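You operate a simulated robot arm through the tools that you are given. There is no shell and no other tool.

You run a simulated robot arm. Do the job below in one go: nothing can be reset, and whatever is moved stays where it is left.

TASK
Wipe and regrease the top of the hinge block that the card names.
Fine: wipe the old grease off with the blue pad, then take new from the grease box with the small pad beside it; tools back, box shut. Set down upright: blue wiping pad, small black pad. A coat counts when it lies all over at full strength: go over it till it gets no stronger. What is to be rubbed or washed off counts as gone when no trace of it is left.

Only the result counts: the job must be done as asked and must still hold three seconds after the hand-in. Knocking over, shifting, dropping, spilling or breaking anything else fails it.

THE ROBOT
A 6-joint arm with a two-finger parallel gripper, fixed in place. Base frame: the origin is on the floor under the middle of its stand, x ahead of it, y to its left, z up. Lengths are in m, angles in degrees, forces in N, time in s.
It reaches about 1.313 m from its shoulder. Its first joint turns from -166.0 to 166.0 degrees. Payload 3.43 kg.
The TCP is the grasp point between the finger pads, 0.034 m short of the fingertips. In the tool frame z runs along the fingers and y along their closing line. Largest opening 0.128 m; finger width 0.024, thickness 0.012; the body of the gripper, 0.048 by 0.13 m, starts 0.096 m behind the TCP.
Orientation is told as [roll, pitch, yaw] about the base's x, y, z axes, in that order, counted from this pose: with the fingers straight down and closing along the base's y, the tool's x points along the base's -x, its y along +y and its z along -z.

THE INTERFACE
- The arm moves only by the tool move_arm. Its arguments are lists of equal length, an entry for each row: "turn": the turn, a rotation vector about the tool's x, y, z in units of 60 degrees (1.0 is 60 degrees), a list of three; "delta_pos": the shift along the tool's x, y, z in units of 250 mm (1.0 is 250 mm), a list of three; "jaw": the finger opening in m, from 0 to 0.128. In form: {"turn": [[wx, wy, wz], ...], "delta_pos": [[dx, dy, dz], ...], "jaw": [jaw, ...]}. A call has 1 to 20 rows; each row is the pose to reach, as a shift and turn from the pose commanded when the call began, along the tool's axes at that moment. A call with a number of a shift or a turn outside -1 to 1 is refused whole. Rows are played at 5 a second. More than 0.05 m and 8.6 degrees between two rows, or a gripper value outside its range, and nothing of the call is played. A pose out of reach is approached as far as the arm can. The call stops where the force on the tool passes 40 N (or 10 N more than at its start, if that is more) or the arm is blocked; 0.2 s more then pass. The fingers move at their own pace (about 0.153 m/s each) and stop on an object; they squeeze with about 37 N. The grip force told is the motor's: it shows also when the fingers shut on nothing. Time passes only in rows, and 0.2 s behind the last, so rows that repeat a pose let the fingers close. It gives the time, the measured TCP pose, the force on the tool (base axes), the opening and the grip force at its end, in the units of the frame above (readings bear some noise), with the torque about the TCP (base axes, N m) and any sound that the robot's microphone picked up, and new pictures: "pictures" is both (left out), scene, wrist or none.
- Cameras (640 x 400 px; columns grow to the right, rows downward): "scene" is fixed at [0.3994, -0.6497, 1.5331]; the picture's right is [0.21, -0.98, 0.00], its down [-0.88, -0.18, -0.44] and it looks along [0.43, 0.09, -0.90] (base axes); focal length 288 px, centre (320, 200). "wrist" rides on the gripper at [0.076, -0.011, -0.16] in the tool frame; the picture's right is [0.15, 0.99, 0.00], its down [-0.88, 0.13, -0.46] and it looks along [-0.45, 0.07, 0.89] (tool axes); focal length 234 px, centre (320, 200).
- probe_pixels(camera, pixels): for up to 12 pixels [column, row] of the newest picture of that camera ("zoom" is the newest enlarged one), the place [x, y, z] in the base frame of the surface seen there, good to about 0.003 m. It takes no simulated time.
- zoom(camera, box): a new picture of the part [left, top, right, bottom] of that camera's present view, enlarged. It takes no simulated time.
- hand_in(): hands the job in; it is judged then, once.

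Unless the task says otherwise, let go and move clear before handing in.

The tools are called after ">>>" as a command line: name --argument value ..., lists and objects as JSON in quotes. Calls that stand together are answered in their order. move_arm: Moves the arm, as the interface text tells. Its arguments: {"type":"object","properties":{"turn":{"type":"array","items":{"type":"array","items":{"type":"number"}}},"delta_pos":{"type":"array","items":{"type":"array","items":{"type":"number"}}},"jaw":{"type":"array","items":{"type":"number"}},"pictures":{"type":"string","enum":["both","scene","wrist","none"]}},"required":["turn","delta_pos","jaw"]} The other tools are called the same way: probe_pixels (camera, pixels) gives the place of the surface under pixels of a picture; zoom (camera, box) takes an enlarged picture of a part of a camera's view; hand_in () hands the job in.

At the start:

```text
time_s: 0.0
tool_pos: [0.5116, -0.4524, 1.1599]
orientation: [0.1, 0.1, 0.0]
force: [0.7, 0.1, 0.2]
moment: [0.0, 0.02, -0.02]
finger_gap: 0.128
grip_force: 0.1
```

scene: 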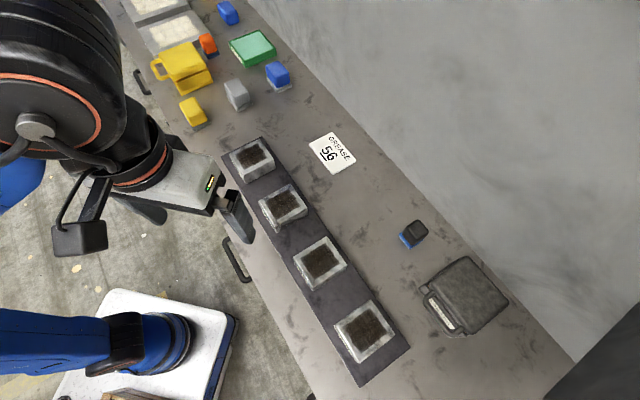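
wrist: 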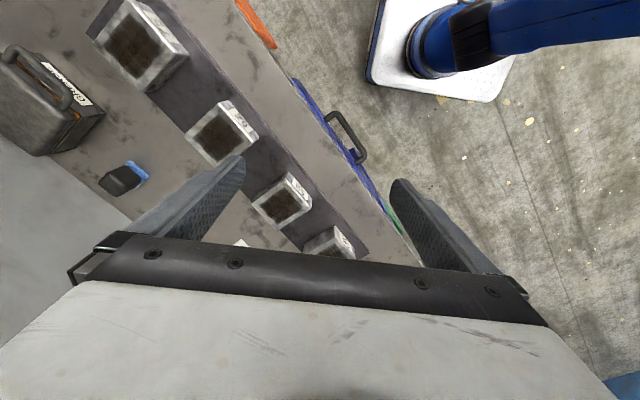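

The scene shows four hinge blocks (around px 252,158 / 283,205 / 320,262 / 364,330), a card at (332,152) reading "GREASE 56", a box at (465,295) and small pads; I'll zoom in to read the card and the block labels.

>>> zoom --camera "scene" --box '[290, 120, 370, 180]'

>>> zoom --camera "wrist" --box '[80, 0, 380, 260]'

>>> zoom --camera "scene" --box '[380, 200, 540, 350]'

>>> zoom --camera "scene" --box '[110, 0, 310, 140]'

>>> zoom --camera "scene" --box '[210, 130, 420, 390]'

```text
6.67 times, centred on (330, 150) of scene
```

zoom: 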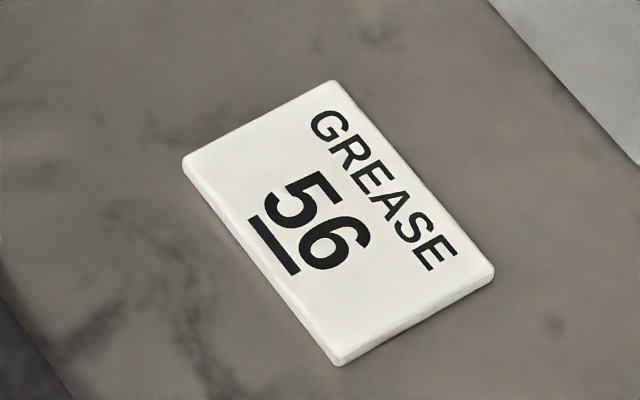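

```text
1.54 times, centred on (230, 130) of wrist
```

zoom: 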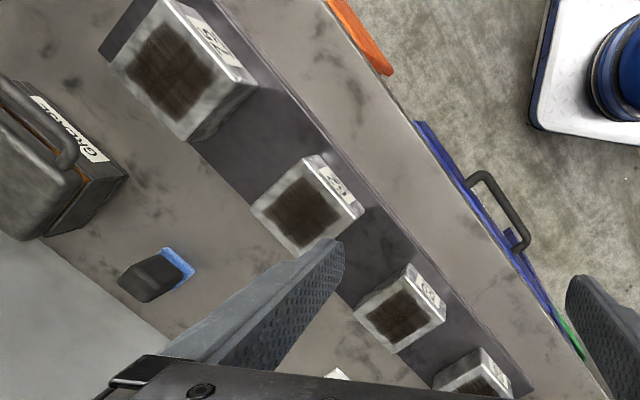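

```text
2.67 times, centred on (460, 275) of scene
```

zoom: 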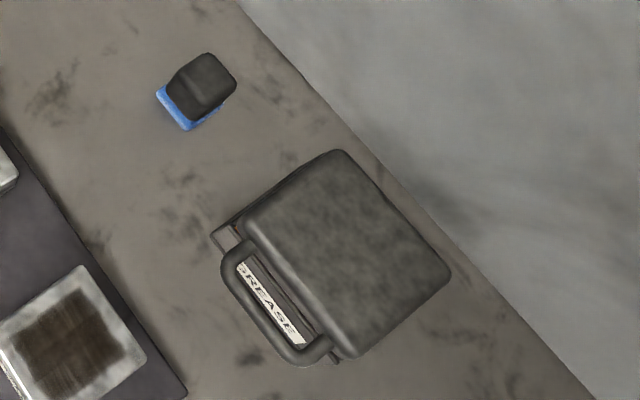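

```text
2.86 times, centred on (210, 70) of scene
```

zoom: 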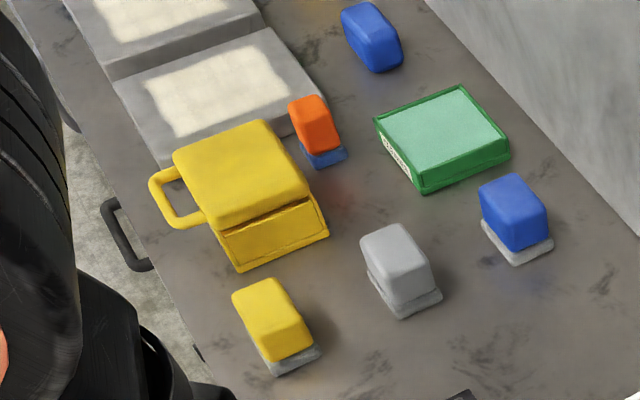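

```text
1.54 times, centred on (315, 260) of scene
```

zoom: 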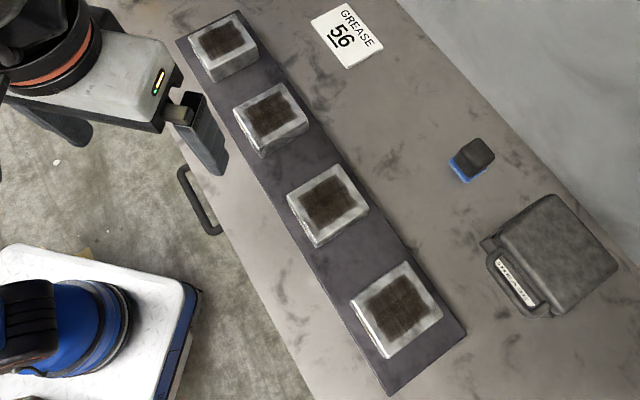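

Card says "56" with an underline; I need the block labels read reliably, so I zoom the wrist view on each label and the blue pads.

>>> zoom --camera "wrist" --box '[150, 0, 220, 50]'

>>> zoom --camera "wrist" --box '[210, 90, 270, 140]'

>>> zoom --camera "wrist" --box '[260, 160, 380, 260]'

>>> zoom --camera "scene" --box '[200, 0, 310, 100]'

>>> zoom --camera "scene" --box '[110, 0, 220, 140]'

>>> probe_pixels --camera "scene" --pixels '[[252, 158], [283, 203], [319, 262], [363, 330], [414, 230], [465, 290], [228, 12], [278, 72], [237, 92], [253, 45], [320, 150], [400, 260]]'

```text
8.00 times, centred on (185, 25) of wrist
```

zoom: 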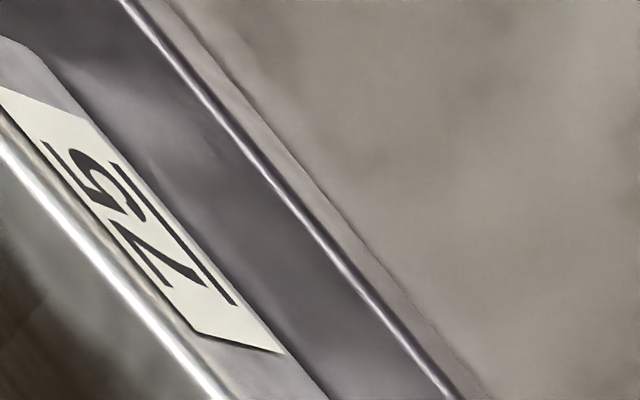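

```text
8.00 times, centred on (240, 115) of wrist
```

zoom: 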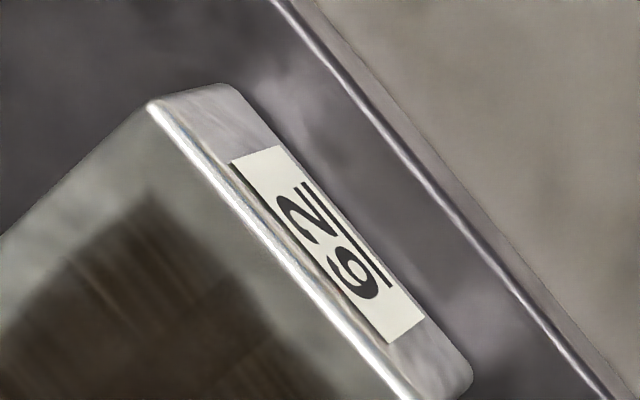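

```text
4.00 times, centred on (320, 210) of wrist
```

zoom: 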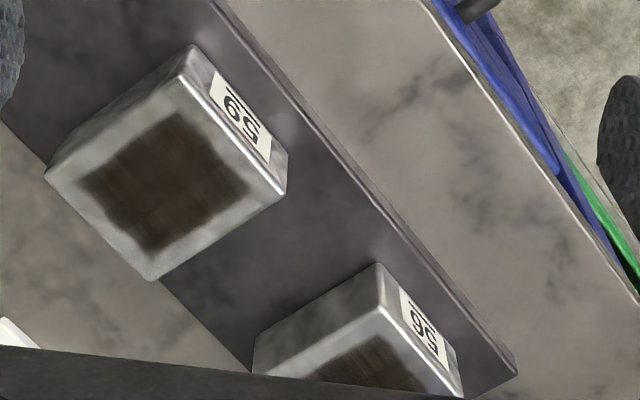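

```text
4.00 times, centred on (255, 50) of scene
```

zoom: 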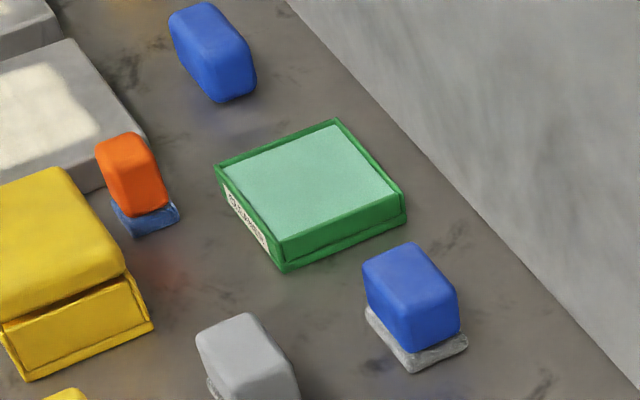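

```text
2.86 times, centred on (165, 70) of scene
```

zoom: 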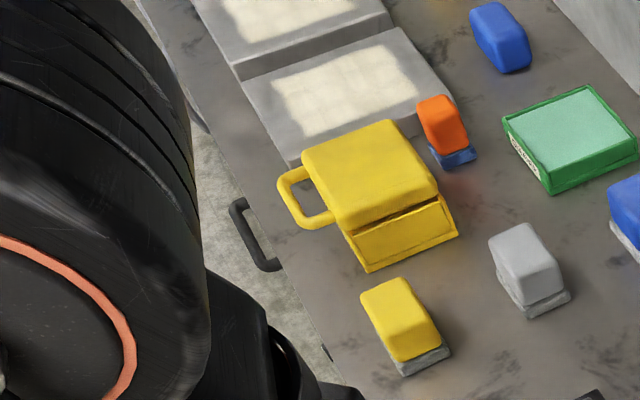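

```text
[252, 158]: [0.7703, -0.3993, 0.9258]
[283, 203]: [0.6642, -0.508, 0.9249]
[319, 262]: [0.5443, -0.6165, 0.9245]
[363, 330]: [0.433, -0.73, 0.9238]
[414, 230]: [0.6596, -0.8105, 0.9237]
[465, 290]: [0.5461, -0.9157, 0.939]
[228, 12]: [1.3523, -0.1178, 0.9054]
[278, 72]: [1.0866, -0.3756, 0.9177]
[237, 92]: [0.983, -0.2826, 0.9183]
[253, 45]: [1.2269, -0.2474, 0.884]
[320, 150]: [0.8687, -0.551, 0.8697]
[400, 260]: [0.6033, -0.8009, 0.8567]
```

The labels are still ambiguous (third and fourth look like 65/59 and 56/95), so I will turn the hand 45° to align with the bench and move in lower for a close view of the labels; first I probe a few label and surroundings pixels.

>>> probe_pixels --camera "wrist" --pixels '[[365, 241], [320, 189], [243, 117], [170, 25], [222, 150], [140, 48], [480, 30], [345, 135], [125, 178], [70, 90], [400, 240]]'

>>> probe_pixels --camera "scene" --pixels '[[150, 335], [60, 335], [235, 260], [180, 60], [160, 70], [195, 110], [210, 45], [222, 205], [440, 320], [430, 290], [230, 330], [120, 150]]'

>>> zoom --camera "wrist" --box '[345, 220, 385, 260]'

>>> zoom --camera "wrist" --box '[300, 170, 340, 210]'

```text
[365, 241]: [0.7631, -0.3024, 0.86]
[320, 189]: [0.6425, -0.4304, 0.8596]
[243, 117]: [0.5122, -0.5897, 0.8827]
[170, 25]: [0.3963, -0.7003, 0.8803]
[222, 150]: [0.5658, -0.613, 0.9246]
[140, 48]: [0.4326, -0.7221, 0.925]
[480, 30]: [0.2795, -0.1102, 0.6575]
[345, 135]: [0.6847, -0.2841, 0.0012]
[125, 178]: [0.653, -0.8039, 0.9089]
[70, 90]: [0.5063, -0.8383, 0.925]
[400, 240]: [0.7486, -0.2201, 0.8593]
```

```text
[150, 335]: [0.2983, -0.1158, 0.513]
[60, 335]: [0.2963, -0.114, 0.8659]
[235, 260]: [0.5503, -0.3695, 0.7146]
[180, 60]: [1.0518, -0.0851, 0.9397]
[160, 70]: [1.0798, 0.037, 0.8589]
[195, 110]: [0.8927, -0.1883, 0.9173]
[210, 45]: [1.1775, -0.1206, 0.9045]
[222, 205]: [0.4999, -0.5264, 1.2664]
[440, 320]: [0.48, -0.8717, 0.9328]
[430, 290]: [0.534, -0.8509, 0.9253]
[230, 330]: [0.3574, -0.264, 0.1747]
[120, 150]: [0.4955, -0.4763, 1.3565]
```

```text
10.00 times, centred on (365, 240) of wrist
```

zoom: 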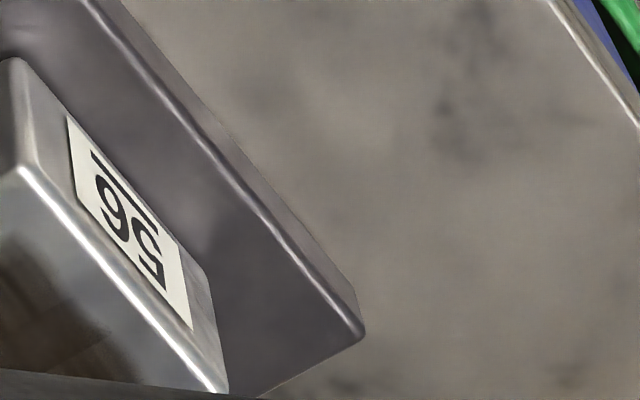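

```text
10.00 times, centred on (320, 190) of wrist
```

zoom: 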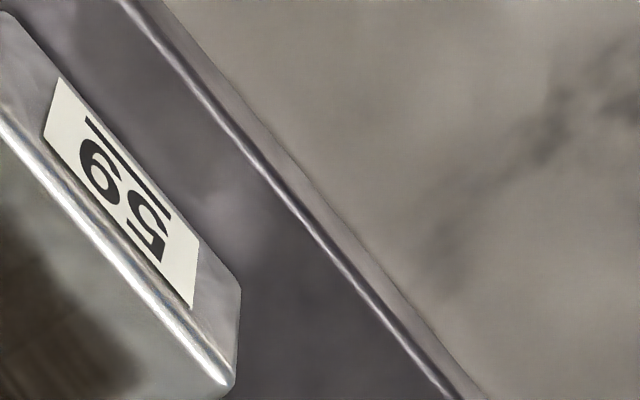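

Third and fourth labels both start with 5 and end in a 6/9 shape; I'll rotate the hand about the vertical so the camera reads the labels upright and go lower on the robot side of the blocks.

>>> move_arm --turn '[[0, 0, 0.125], [0, 0, 0.25], [0, 0, 0.375], [0, 0, 0.5], [0, 0, 0.625], [0, 0, 0.75], [0, 0, 0.75]]' --delta_pos '[[0, 0.03, 0.02], [-0.02, 0.06, 0.06], [-0.04, 0.1, 0.12], [-0.06, 0.15, 0.18], [-0.08, 0.2, 0.24], [-0.1, 0.24, 0.28], [-0.1, 0.24, 0.28]]' --jaw '[0.128, 0.128, 0.128, 0.128, 0.128, 0.128, 0.128]'

```text
time_s: 1.6
tool_pos: [0.5358, -0.392, 1.0905]
orientation: [0.1, 0.0, -45.1]
force: [1.1, -0.9, 0.4]
moment: [0.0, 0.0, -0.02]
finger_gap: 0.1279
grip_force: 0.2
```

scene: 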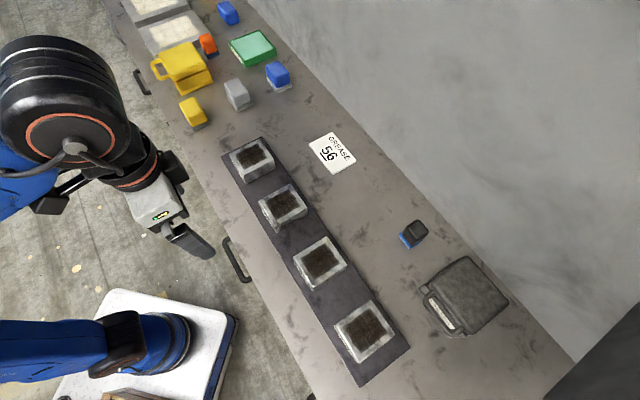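
wrist: 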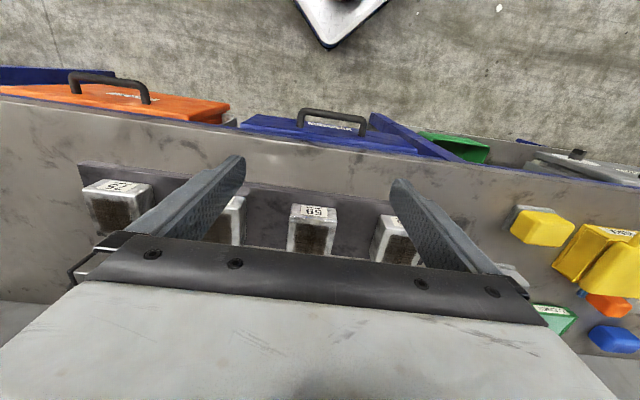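

Now the labels sit at px (115,187), (232,205), (312,212) and (400,225) upside-down in the wrist view; I zoom in on each.

>>> zoom --camera "wrist" --box '[280, 190, 350, 240]'

>>> zoom --camera "wrist" --box '[360, 200, 430, 250]'

>>> zoom --camera "wrist" --box '[80, 160, 150, 210]'

>>> zoom --camera "wrist" --box '[480, 180, 640, 360]'

```text
8.00 times, centred on (315, 215) of wrist
```

zoom: 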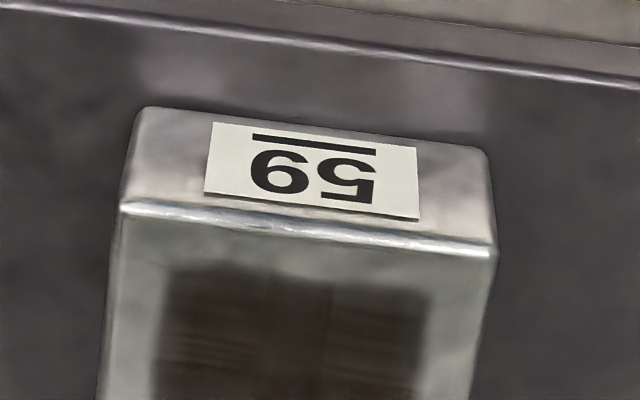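

```text
8.00 times, centred on (395, 225) of wrist
```

zoom: 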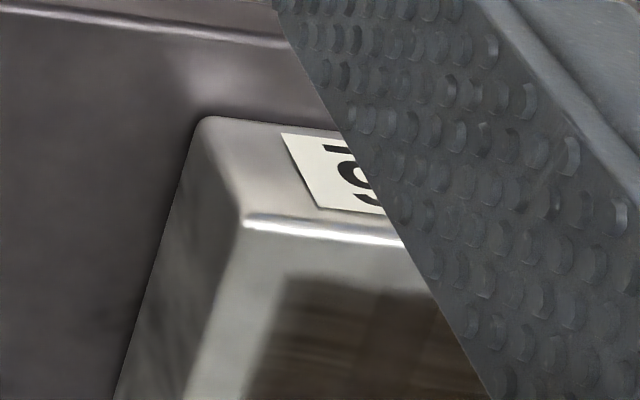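

```text
8.00 times, centred on (115, 185) of wrist
```

zoom: 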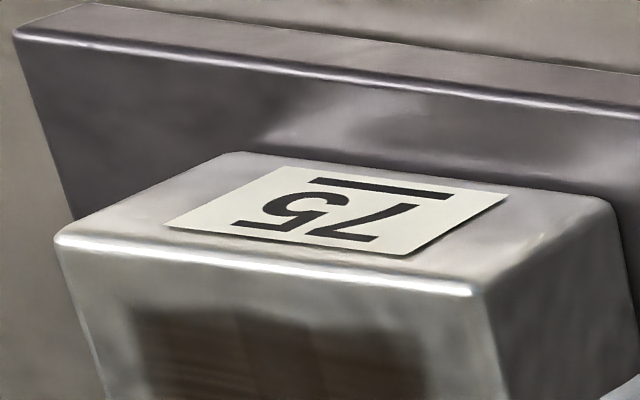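

```text
2.22 times, centred on (560, 270) of wrist
```

zoom: 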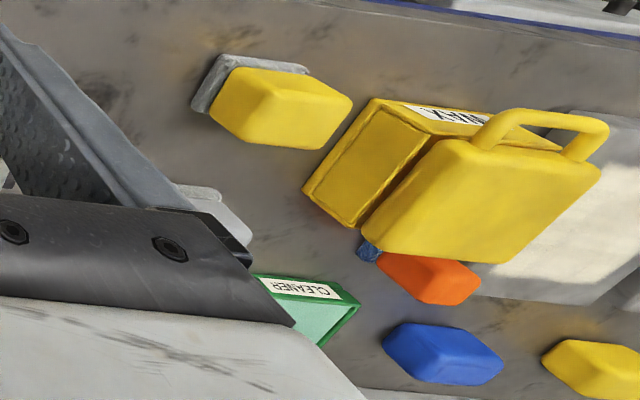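

Third label may read 59 and the fourth 56, but the fourth is partly hidden by the finger; I shift the hand along the row (+tool y) and get closer.

>>> move_arm --turn '[[0, 0, 0], [0, 0, 0], [0, 0, 0]]' --delta_pos '[[0, 0.16, 0], [0, 0.32, 0.05], [0, 0.46, 0.1]]' --jaw '[0.128, 0.128, 0.128]'

```text
time_s: 2.4
tool_pos: [0.6201, -0.3116, 1.0641]
orientation: [0.0, -0.1, -45.0]
force: [-0.1, 0.8, 0.7]
moment: [-0.02, -0.02, -0.01]
finger_gap: 0.128
grip_force: 0.1
```

scene: 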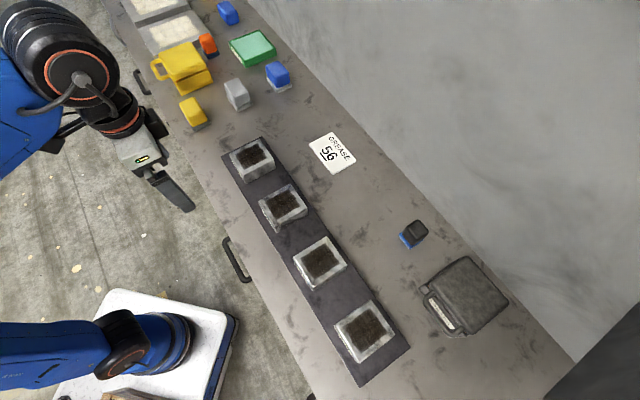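
wrist: 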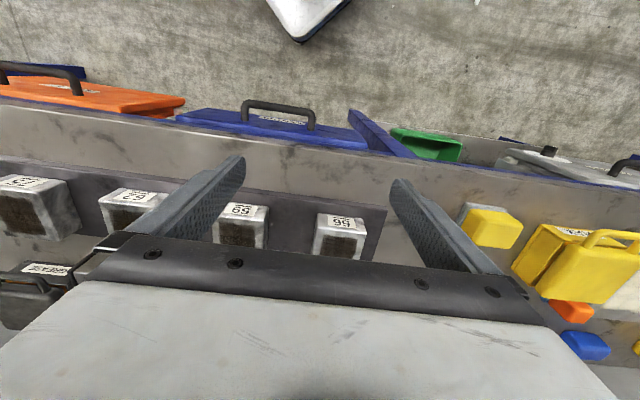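

Both labels are now clear of the fingers at px (241,210) and (342,222); I zoom in on each, as well as the second block.

>>> zoom --camera "wrist" --box '[221, 197, 261, 222]'

>>> zoom --camera "wrist" --box '[322, 210, 362, 235]'

>>> zoom --camera "wrist" --box '[110, 185, 160, 215]'

>>> zoom --camera "wrist" --box '[440, 180, 640, 380]'

>>> zoom --camera "wrist" --box '[0, 240, 110, 330]'

```text
16.00 times, centred on (241, 210) of wrist
```

zoom: 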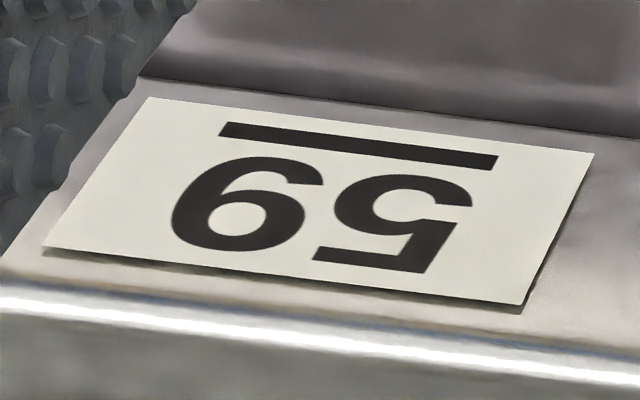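

```text
16.00 times, centred on (342, 222) of wrist
```

zoom: 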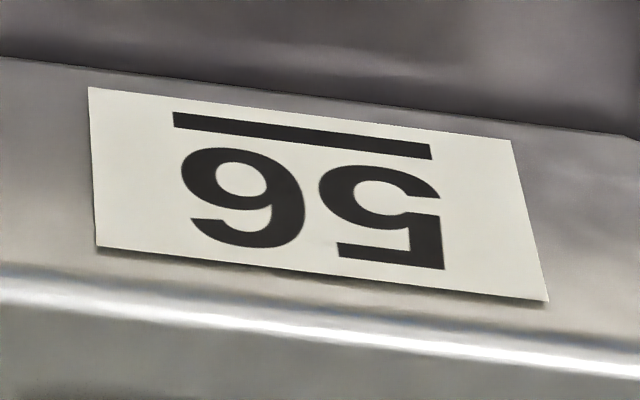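

```text
12.80 times, centred on (135, 200) of wrist
```

zoom: 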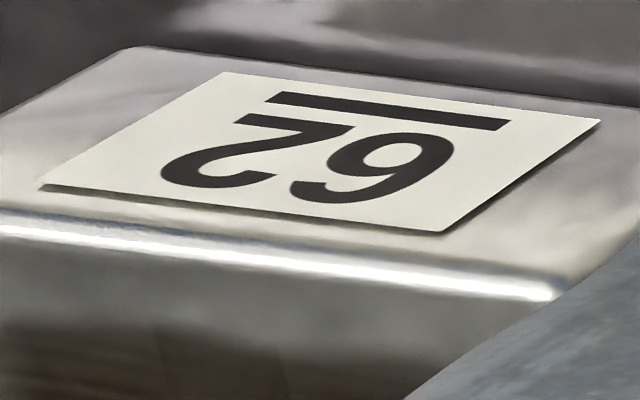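

```text
2.00 times, centred on (540, 280) of wrist
```

zoom: 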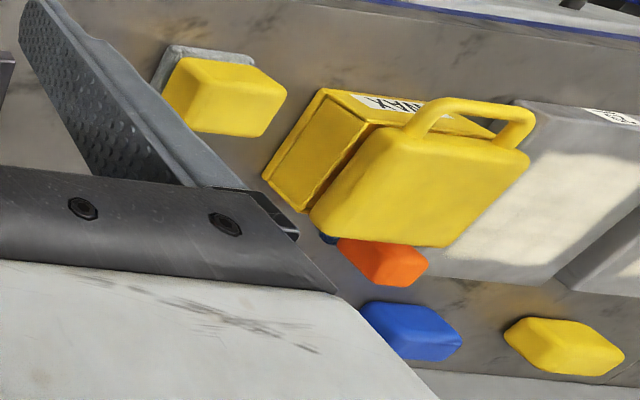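

```text
4.44 times, centred on (55, 285) of wrist
```

zoom: 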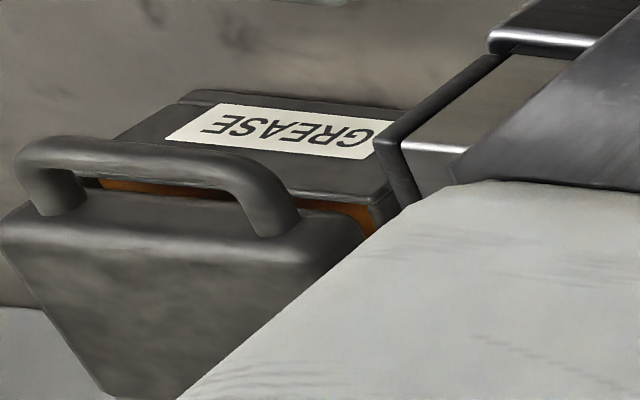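

Label 3 reads 59 and label 4 (px 342,222) reads 56 once turned upright, so the target is the block near [0.770,-0.399]; next I want to identify the two blue objects, so I zoom on them in the scene and probe their extents.

>>> zoom --camera "scene" --box '[205, 0, 255, 35]'

>>> zoom --camera "scene" --box '[255, 50, 305, 100]'

>>> probe_pixels --camera "zoom" --pixels '[[100, 100], [200, 100], [320, 200], [300, 300], [400, 350], [150, 250], [320, 120], [420, 200], [200, 330]]'

>>> zoom --camera "wrist" --box '[540, 280, 640, 370]'

```text
11.43 times, centred on (230, 18) of scene
```

zoom: 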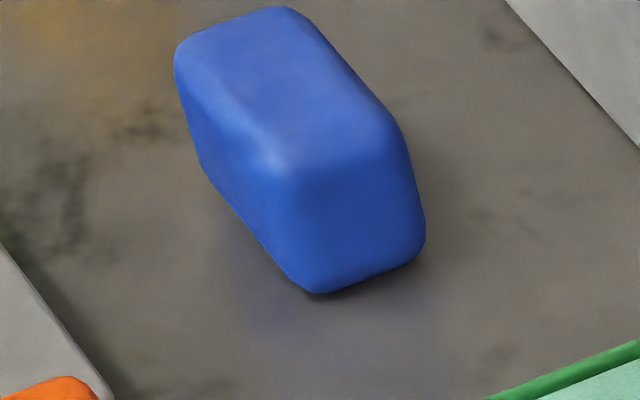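

```text
8.00 times, centred on (280, 75) of scene
```

zoom: 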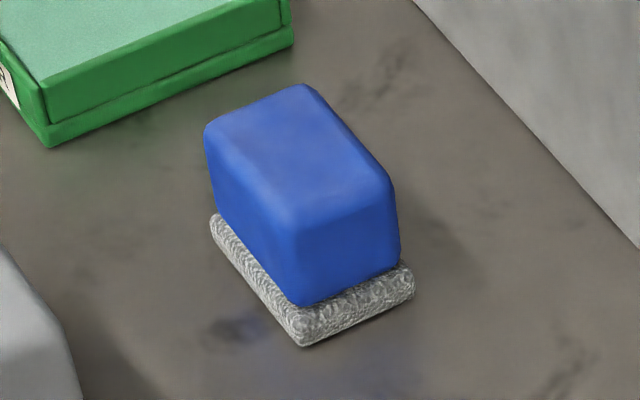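

```text
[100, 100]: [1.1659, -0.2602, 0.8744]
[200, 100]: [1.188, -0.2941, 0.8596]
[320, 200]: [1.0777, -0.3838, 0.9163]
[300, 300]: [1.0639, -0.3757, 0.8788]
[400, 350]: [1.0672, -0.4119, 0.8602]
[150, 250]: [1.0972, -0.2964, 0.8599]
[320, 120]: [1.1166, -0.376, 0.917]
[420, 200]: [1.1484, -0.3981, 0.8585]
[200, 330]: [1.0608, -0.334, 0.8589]
```

```text
4.44 times, centred on (590, 325) of wrist
```

zoom: 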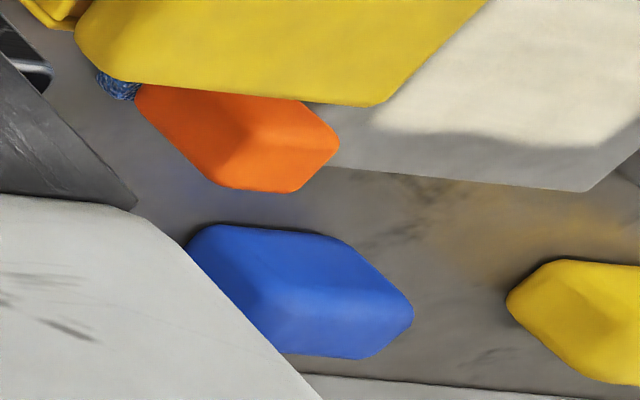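

The far blue object has no cloth base, while the blue one at (280,75) has a terry base, so that is the wiping pad; I now measure the pad, target block, black pad and grease box by zooms and probes.

>>> zoom --camera "scene" --box '[260, 55, 300, 95]'

>>> probe_pixels --camera "zoom" --pixels '[[190, 100], [295, 70], [410, 165], [300, 230], [300, 360], [175, 250], [440, 290], [425, 275], [300, 310], [180, 210]]'

>>> zoom --camera "scene" --box '[220, 130, 290, 190]'

```text
10.00 times, centred on (280, 75) of scene
```

zoom: 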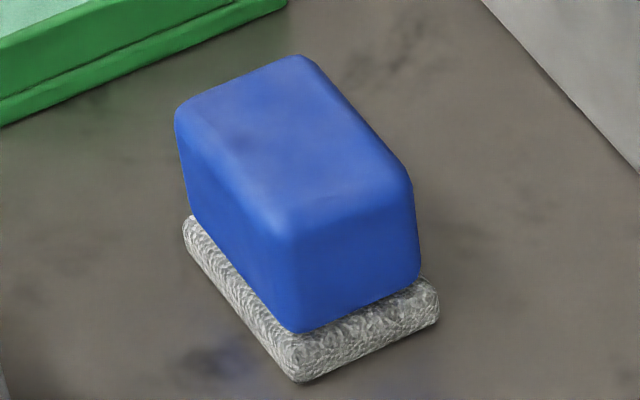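

```text
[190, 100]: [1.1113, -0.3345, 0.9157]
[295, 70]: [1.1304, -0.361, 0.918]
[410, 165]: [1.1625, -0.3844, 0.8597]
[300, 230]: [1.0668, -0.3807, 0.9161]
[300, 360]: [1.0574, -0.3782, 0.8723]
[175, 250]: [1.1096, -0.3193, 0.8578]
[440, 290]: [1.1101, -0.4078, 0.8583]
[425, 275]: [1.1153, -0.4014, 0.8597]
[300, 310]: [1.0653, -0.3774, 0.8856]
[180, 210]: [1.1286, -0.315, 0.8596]
```

```text
6.67 times, centred on (255, 160) of scene
```

zoom: 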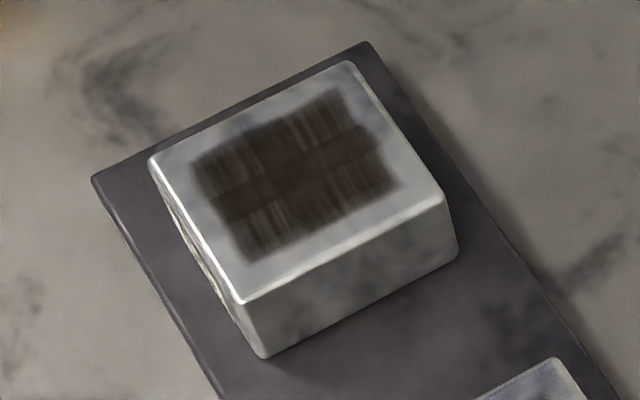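

The pad handle is about 0.066 m along the bench and 0.04 m across, centred near (1.099,-0.371); I probe the target block's top corners and grease patch, then the black pad and box.

>>> probe_pixels --camera "zoom" --pixels '[[160, 165], [345, 70], [433, 195], [243, 292], [200, 160], [335, 95], [395, 185], [250, 258], [300, 180], [100, 190], [365, 50]]'

>>> zoom --camera "scene" --box '[395, 215, 435, 255]'

>>> probe_pixels --camera "zoom" --pixels '[[250, 100], [380, 60], [470, 130], [340, 150], [320, 200], [300, 240], [150, 230], [250, 330], [220, 180], [390, 100], [440, 200], [330, 310]]'

>>> zoom --camera "scene" --box '[410, 245, 520, 345]'

>>> probe_pixels --camera "zoom" --pixels '[[90, 200], [140, 250], [200, 350], [270, 100], [330, 75], [500, 240], [340, 330], [120, 240], [250, 360], [180, 270], [60, 205], [330, 370]]'

```text
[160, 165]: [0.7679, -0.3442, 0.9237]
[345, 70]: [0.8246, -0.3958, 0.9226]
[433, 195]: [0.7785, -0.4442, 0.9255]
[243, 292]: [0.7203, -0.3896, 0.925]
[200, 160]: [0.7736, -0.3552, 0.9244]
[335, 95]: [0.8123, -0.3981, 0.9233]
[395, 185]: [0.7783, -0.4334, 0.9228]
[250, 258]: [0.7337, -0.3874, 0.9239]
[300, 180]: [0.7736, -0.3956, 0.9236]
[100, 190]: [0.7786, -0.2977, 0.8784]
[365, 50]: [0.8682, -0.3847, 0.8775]
```

```text
10.00 times, centred on (415, 235) of scene
```

zoom: 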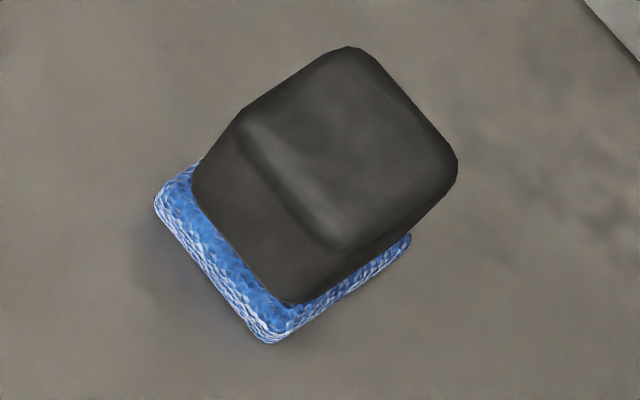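

```text
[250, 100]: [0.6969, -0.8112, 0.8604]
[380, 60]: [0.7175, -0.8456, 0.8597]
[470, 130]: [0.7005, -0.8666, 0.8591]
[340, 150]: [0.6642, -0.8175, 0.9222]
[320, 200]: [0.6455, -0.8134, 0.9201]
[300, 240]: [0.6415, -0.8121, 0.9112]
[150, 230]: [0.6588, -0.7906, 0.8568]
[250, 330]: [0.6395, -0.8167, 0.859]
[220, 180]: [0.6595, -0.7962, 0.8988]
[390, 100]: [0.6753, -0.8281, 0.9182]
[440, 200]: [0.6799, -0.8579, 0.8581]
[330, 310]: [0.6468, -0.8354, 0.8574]
```

```text
4.00 times, centred on (465, 295) of scene
```

zoom: 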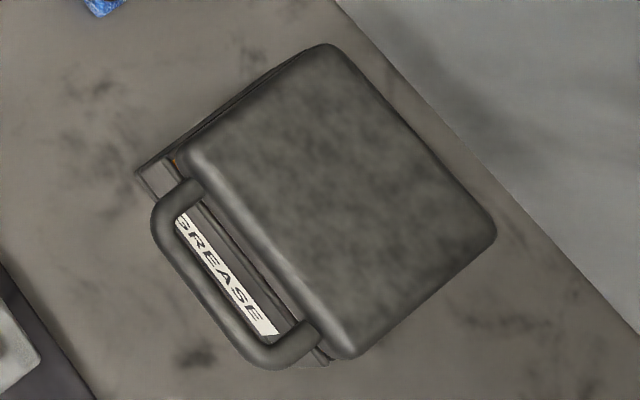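

```text
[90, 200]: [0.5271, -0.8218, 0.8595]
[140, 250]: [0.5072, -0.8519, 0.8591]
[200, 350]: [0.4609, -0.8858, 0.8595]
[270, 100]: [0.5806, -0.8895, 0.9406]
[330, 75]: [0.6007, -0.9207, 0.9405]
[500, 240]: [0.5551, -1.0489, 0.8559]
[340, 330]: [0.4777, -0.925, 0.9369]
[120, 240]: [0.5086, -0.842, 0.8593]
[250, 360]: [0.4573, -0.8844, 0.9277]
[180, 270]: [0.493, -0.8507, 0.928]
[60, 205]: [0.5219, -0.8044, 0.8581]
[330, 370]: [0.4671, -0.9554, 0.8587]
```

Target block top is about 0.069×0.08 m centred at (0.773,-0.394), z≈0.925; the blue pad handle is centred at about (1.099,-0.371), top z≈0.917. I now carry the empty hand across at z≈1.06 towards the blue pad.

>>> move_arm --turn '[[0, 0, 0], [0, 0, 0], [0, 0, 0], [0, 0, 0], [0, 0, 0]]' --delta_pos '[[-0.152, 0.119, 0], [-0.304, 0.238, 0], [-0.456, 0.356, 0], [-0.608, 0.475, 0], [-0.76, 0.594, 0]]' --jaw '[0.128, 0.128, 0.128, 0.128, 0.128]' --pictures "none"

>>> move_arm --turn '[[0, 0, 0], [0, 0, 0], [0, 0, 0], [0, 0, 0], [0, 0, 0], [0, 0, 0]]' --delta_pos '[[-0.152, 0.119, 0], [-0.304, 0.238, 0], [-0.456, 0.356, 0], [-0.608, 0.475, 0], [-0.76, 0.594, 0], [-0.76, 0.594, 0]]' --jaw '[0.128, 0.128, 0.128, 0.128, 0.128, 0.128]'

```text
time_s: 3.6
tool_pos: [0.857, -0.3401, 1.0685]
orientation: [0.0, -0.2, -44.9]
force: [-0.5, 0.9, 0.9]
moment: [-0.01, -0.09, -0.02]
finger_gap: 0.128
grip_force: 0.1
```

```text
time_s: 5.0
tool_pos: [1.0349, -0.3497, 1.0179]
orientation: [0.0, -0.1, -45.0]
force: [0.2, -0.7, -0.1]
moment: [0.02, -0.01, 0.04]
finger_gap: 0.1279
grip_force: 0.1
out of reach, approached as far as the arm can: row 3, 4, 5, 6
```

scene: 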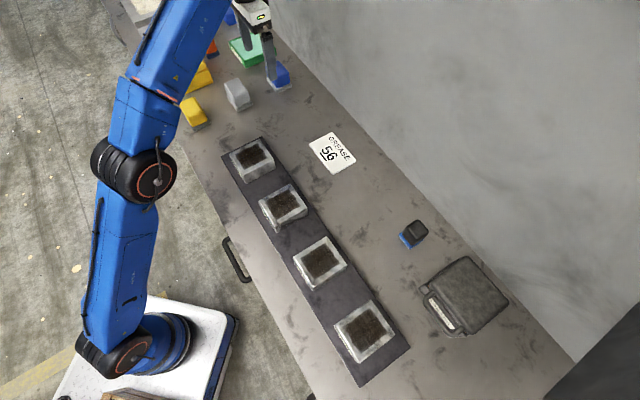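
wrist: 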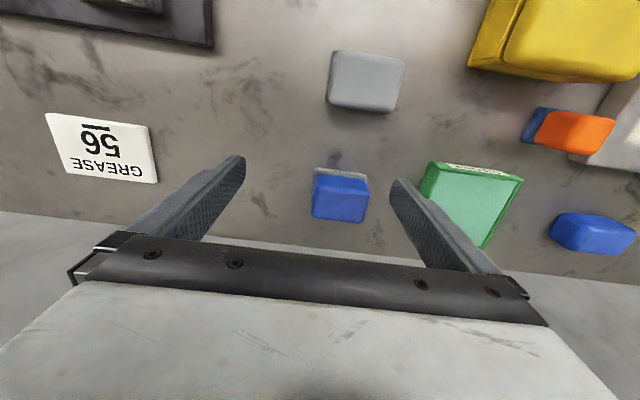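

The arm reached its limit with fingers straight down at (1.035,-0.350,1.018); the pad shows at px (340,195) between the fingers. I probe the pad from this closer view and the arm's shoulder to work out reach.

>>> zoom --camera "wrist" --box '[290, 145, 390, 235]'

>>> probe_pixels --camera "wrist" --pixels '[[316, 176], [366, 180], [313, 217], [364, 222], [340, 200], [316, 170], [364, 175], [341, 176]]'

>>> probe_pixels --camera "scene" --pixels '[[130, 355], [100, 345], [155, 180], [120, 170], [130, 250], [155, 100], [180, 340], [245, 10]]'

```text
4.44 times, centred on (340, 190) of wrist
```

zoom: 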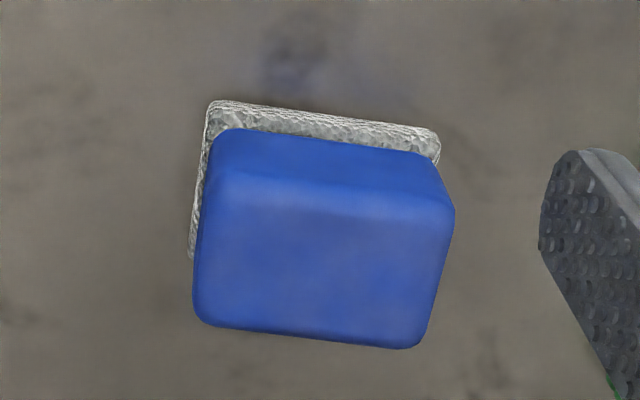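

```text
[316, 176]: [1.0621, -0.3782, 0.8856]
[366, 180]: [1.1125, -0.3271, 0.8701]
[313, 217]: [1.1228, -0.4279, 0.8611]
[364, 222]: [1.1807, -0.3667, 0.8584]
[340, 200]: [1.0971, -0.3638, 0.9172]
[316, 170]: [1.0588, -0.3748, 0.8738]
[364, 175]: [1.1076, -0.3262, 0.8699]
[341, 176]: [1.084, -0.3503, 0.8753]
```

```text
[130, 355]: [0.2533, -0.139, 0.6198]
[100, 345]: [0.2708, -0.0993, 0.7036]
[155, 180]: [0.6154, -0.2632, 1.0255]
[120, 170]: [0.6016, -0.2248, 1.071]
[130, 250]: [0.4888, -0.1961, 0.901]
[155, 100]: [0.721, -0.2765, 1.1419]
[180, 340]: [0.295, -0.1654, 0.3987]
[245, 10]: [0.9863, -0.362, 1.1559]
```

The pad is square to the bench (front edge at 44.9°), so I can grip it along its 0.066 m length with the tool tilted outward to gain reach; I probe the handle top corners and the green box's near edge for clearance.

>>> probe_pixels --camera "zoom" --pixels '[[222, 195], [438, 220], [415, 335], [208, 312], [320, 265], [215, 110], [435, 135], [195, 255], [325, 150]]'

>>> probe_pixels --camera "wrist" --pixels '[[423, 190], [430, 170], [480, 245], [440, 210], [365, 105], [330, 95], [400, 60], [350, 245], [250, 240], [380, 250]]'

```text
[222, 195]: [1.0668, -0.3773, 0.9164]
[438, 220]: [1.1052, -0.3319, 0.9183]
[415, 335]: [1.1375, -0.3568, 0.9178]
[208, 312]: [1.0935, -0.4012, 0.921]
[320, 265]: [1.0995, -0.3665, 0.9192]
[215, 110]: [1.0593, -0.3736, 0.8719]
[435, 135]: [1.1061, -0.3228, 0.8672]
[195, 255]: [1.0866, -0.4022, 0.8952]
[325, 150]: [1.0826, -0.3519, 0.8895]
```

```text
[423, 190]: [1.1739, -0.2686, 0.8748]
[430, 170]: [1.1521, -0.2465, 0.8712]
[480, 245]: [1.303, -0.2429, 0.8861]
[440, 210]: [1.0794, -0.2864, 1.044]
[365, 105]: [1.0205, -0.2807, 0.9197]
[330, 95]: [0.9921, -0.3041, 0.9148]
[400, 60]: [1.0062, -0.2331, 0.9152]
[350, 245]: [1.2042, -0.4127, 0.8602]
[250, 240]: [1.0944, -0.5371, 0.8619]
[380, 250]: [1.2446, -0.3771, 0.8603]
```

Handle centre is (1.101,-0.367), 0.066 long along the bench; the green box corner (1.15,-0.247) is far enough. I tilt the tool 15° outward about its closing axis to gain reach and check the pose bookkeeping.

>>> move_arm --turn '[[0, -0.0625, 0], [0, -0.125, 0], [0, -0.1875, 0], [0, -0.25, 0], [0, -0.25, 0]]' --delta_pos '[[0.05, 0, 0.05], [0.1, 0, 0.1], [0.1, 0, 0.15], [0.1, 0, 0.2], [0.1, 0, 0.2]]' --jaw '[0.1, 0.1, 0.1, 0.1, 0.1]'

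```text
time_s: 6.2
tool_pos: [1.0184, -0.3323, 0.9676]
orientation: [0.0, -15.1, -45.1]
force: [0.4, -1.1, 0.2]
moment: [0.01, 0.02, 0.01]
finger_gap: 0.1002
grip_force: 0.0
```

scene: 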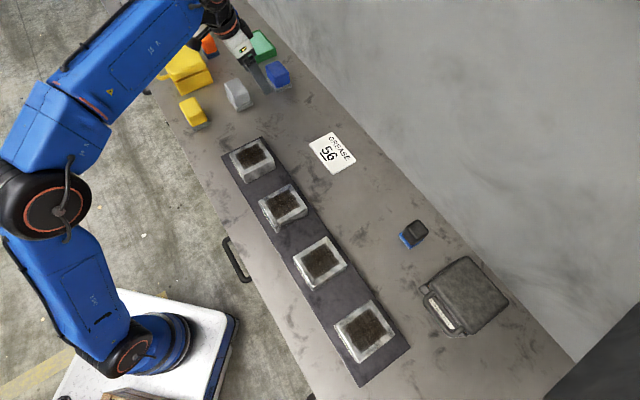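
wrist: 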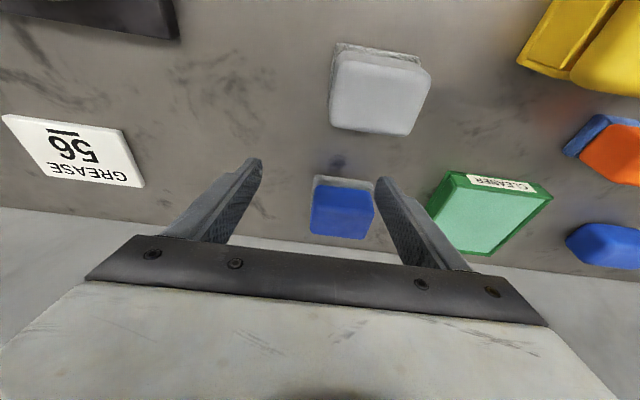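

The commanded pose equals the reached one, so bookkeeping is clear; the pad is at px (342,207). I move to hover over the handle with the tool still tilted 15°.

>>> move_arm --turn '[[0, 0, 0], [0, 0, 0], [0, 0, 0]]' --delta_pos '[[-0.15, 0.068, 0.045], [-0.299, 0.1355, 0.091], [-0.299, 0.1355, 0.091]]' --jaw '[0.1, 0.1, 0.1]'

```text
time_s: 7.0
tool_pos: [1.0973, -0.3631, 0.9645]
orientation: [0.0, -15.1, -45.0]
force: [-0.8, 0.6, -0.3]
moment: [-0.03, 0.01, 0.04]
finger_gap: 0.0999
grip_force: 0.1
```

scene: 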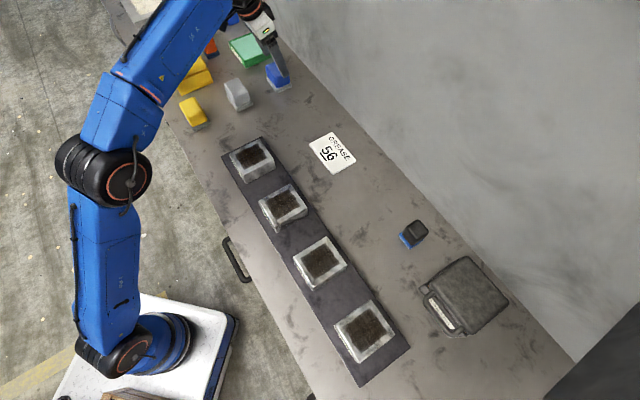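
wrist: 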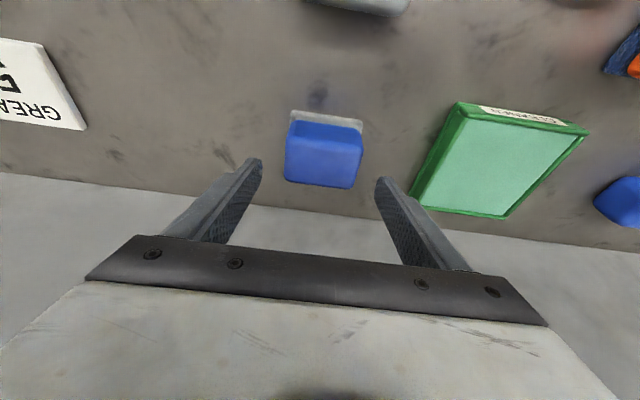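

Hovering directly above the handle (px 324,160) with it centred between the fingers; I descend straight down about 50 mm and check the force before closing.

>>> move_arm --turn '[[0, 0, 0], [0, 0, 0], [0, 0, 0], [0, 0, 0]]' --delta_pos '[[0.0175, 0, 0.065], [0.035, 0, 0.13], [0.052, 0, 0.193], [0.052, 0, 0.193]]' --jaw '[0.1, 0.1, 0.1, 0.1]'

```text
time_s: 8.0
tool_pos: [1.0996, -0.3621, 0.9143]
orientation: [-0.1, -14.9, -45.1]
force: [0.0, -0.1, 0.8]
moment: [-0.03, -0.01, 0.0]
finger_gap: 0.1
grip_force: 0.0
```

scene: 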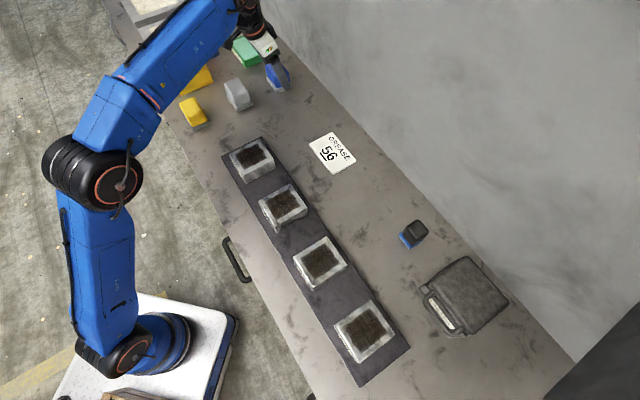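
wrist: 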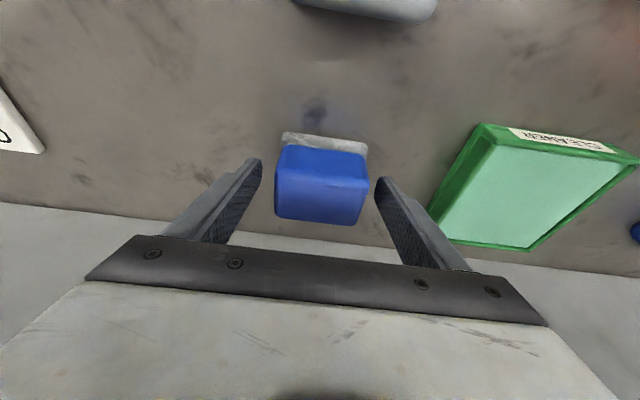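

The handle now sits between the fingers at px (321,185) with no contact force; I close the jaws on it, holding the pose.

>>> move_arm --turn '[[0, 0, 0], [0, 0, 0], [0, 0, 0], [0, 0, 0]]' --delta_pos '[[0, 0, 0], [0, 0, 0], [0, 0, 0], [0, 0, 0]]' --jaw '[0.08, 0.06, 0.04, 0.04]'

```text
time_s: 9.0
tool_pos: [1.0978, -0.3627, 0.9152]
orientation: [-0.1, -15.0, -45.1]
force: [0.0, 0.5, 2.0]
moment: [-0.06, 0.01, -0.01]
finger_gap: 0.0704
grip_force: 36.6
```

scene: 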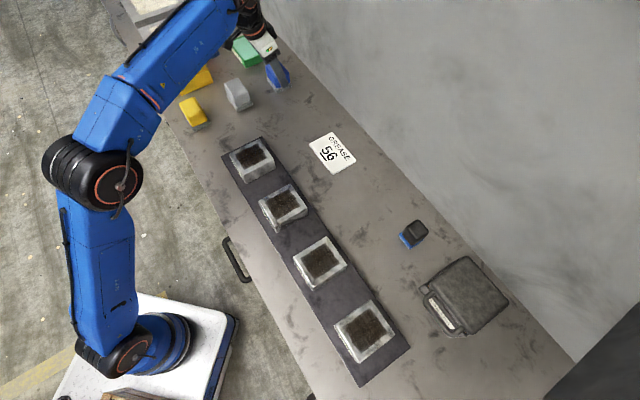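
wrist: 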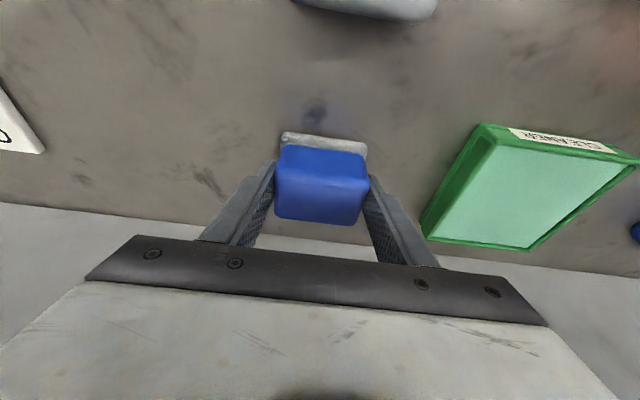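

The handle is gripped (gap 0.0704 m, 36.6 N). I lift straight up and then carry it over to just above block 56, about 50 mm above its top.

>>> move_arm --turn '[[0, 0, 0], [0, 0, 0], [0, 0, 0], [0, 0, 0], [0, 0, 0], [0, 0, 0], [0, 0, 0], [0, 0, 0], [0, 0, 0], [0, 0, 0], [0, 0, 0]]' --delta_pos '[[-0.0259, 0, -0.0966], [-0.0518, 0, -0.1932], [-0.004, -0.0933, -0.3096], [0.0737, -0.2178, -0.4132], [0.1702, -0.3564, -0.5012], [0.2756, -0.4964, -0.55], [0.3863, -0.6364, -0.5798], [0.4983, -0.775, -0.6098], [0.5966, -0.8994, -0.6362], [0.6663, -0.9857, -0.6548], [0.6663, -0.9857, -0.6548]]' --jaw '[0.04, 0.04, 0.04, 0.04, 0.04, 0.04, 0.04, 0.04, 0.04, 0.04, 0.04]'

```text
time_s: 11.4
tool_pos: [0.7793, -0.3934, 1.0282]
orientation: [0.0, -15.0, -45.0]
force: [-0.2, -0.5, -0.6]
moment: [0.02, 0.02, 0.01]
finger_gap: 0.0701
grip_force: 36.9
```

scene: 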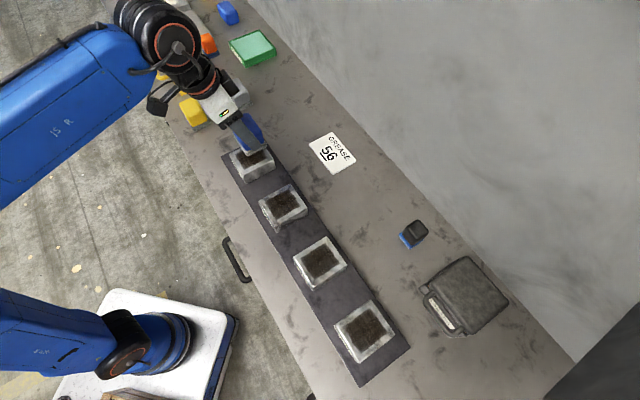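
wrist: 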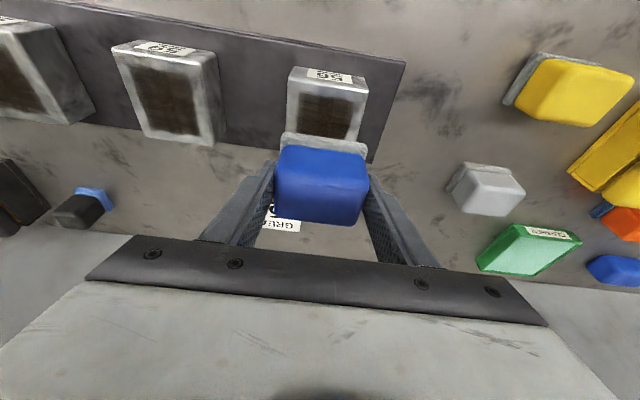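

The pad (px 321,185) is held above block 56, whose top is at px (325,115); I centre it and descend to just above contact (TCP z≈0.983).

>>> move_arm --turn '[[0, 0, 0], [0, 0, 0], [0, 0, 0]]' --delta_pos '[[0.04, -0.008, 0.08], [0.0827, -0.0153, 0.1642], [0.0827, -0.0153, 0.1642]]' --jaw '[0.04, 0.04, 0.04]'

```text
time_s: 12.2
tool_pos: [0.7696, -0.3905, 0.9843]
orientation: [0.0, -15.0, -44.9]
force: [0.7, -0.2, -0.3]
moment: [-0.01, 0.01, -0.01]
finger_gap: 0.0703
grip_force: 37.2
```

scene: 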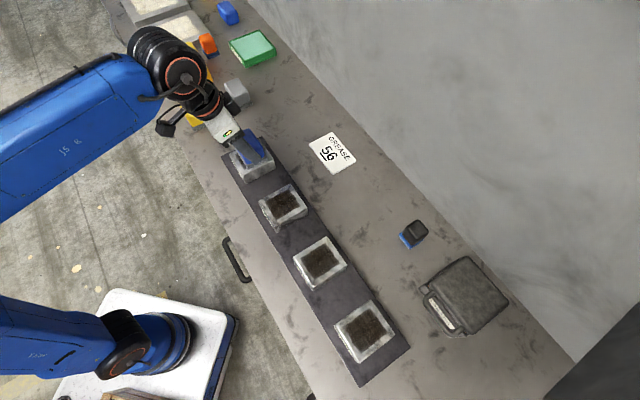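
wrist: 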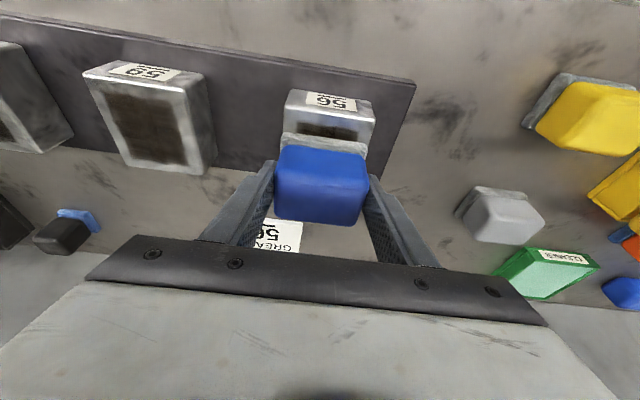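

The pad hangs aligned over block 56 with no contact yet (force ≈0). I go down in small steps to find contact.

>>> move_arm --turn '[[0, 0, 0], [0, 0, 0]]' --delta_pos '[[0.0031, 0, 0.0116], [0.0042, 0, 0.0155]]' --jaw '[0.04, 0.04]' --pictures "none"

>>> move_arm --turn '[[0, 0, 0], [0, 0, 0]]' --delta_pos '[[0.001, 0, 0.0039], [0.0021, 0, 0.0078]]' --jaw '[0.04, 0.04]' --pictures "none"

```text
time_s: 12.8
tool_pos: [0.769, -0.3908, 0.982]
orientation: [0.1, -15.0, -45.0]
force: [0.1, 1.3, -0.6]
moment: [-0.02, 0.0, -0.01]
finger_gap: 0.0703
grip_force: 37.1
```

```text
time_s: 13.4
tool_pos: [0.7699, -0.3901, 0.978]
orientation: [0.0, -15.0, -45.1]
force: [1.6, -1.0, 2.4]
moment: [-0.15, 0.08, 0.05]
finger_gap: 0.0702
grip_force: 36.7
```

Contact seems to be starting (Fz 2.4 N); I press about 2 mm further to learn the stiffness.

>>> move_arm --turn '[[0, 0, 0], [0, 0, 0]]' --delta_pos '[[0.001, 0, 0.0039], [0.0021, 0, 0.0078]]' --jaw '[0.04, 0.04]' --pictures "none"

```text
time_s: 14.0
tool_pos: [0.7691, -0.3904, 0.9794]
orientation: [0.1, -15.3, -45.0]
force: [2.5, -1.8, 24.5]
moment: [-0.13, 0.38, 0.03]
finger_gap: 0.0702
grip_force: 37.0
```

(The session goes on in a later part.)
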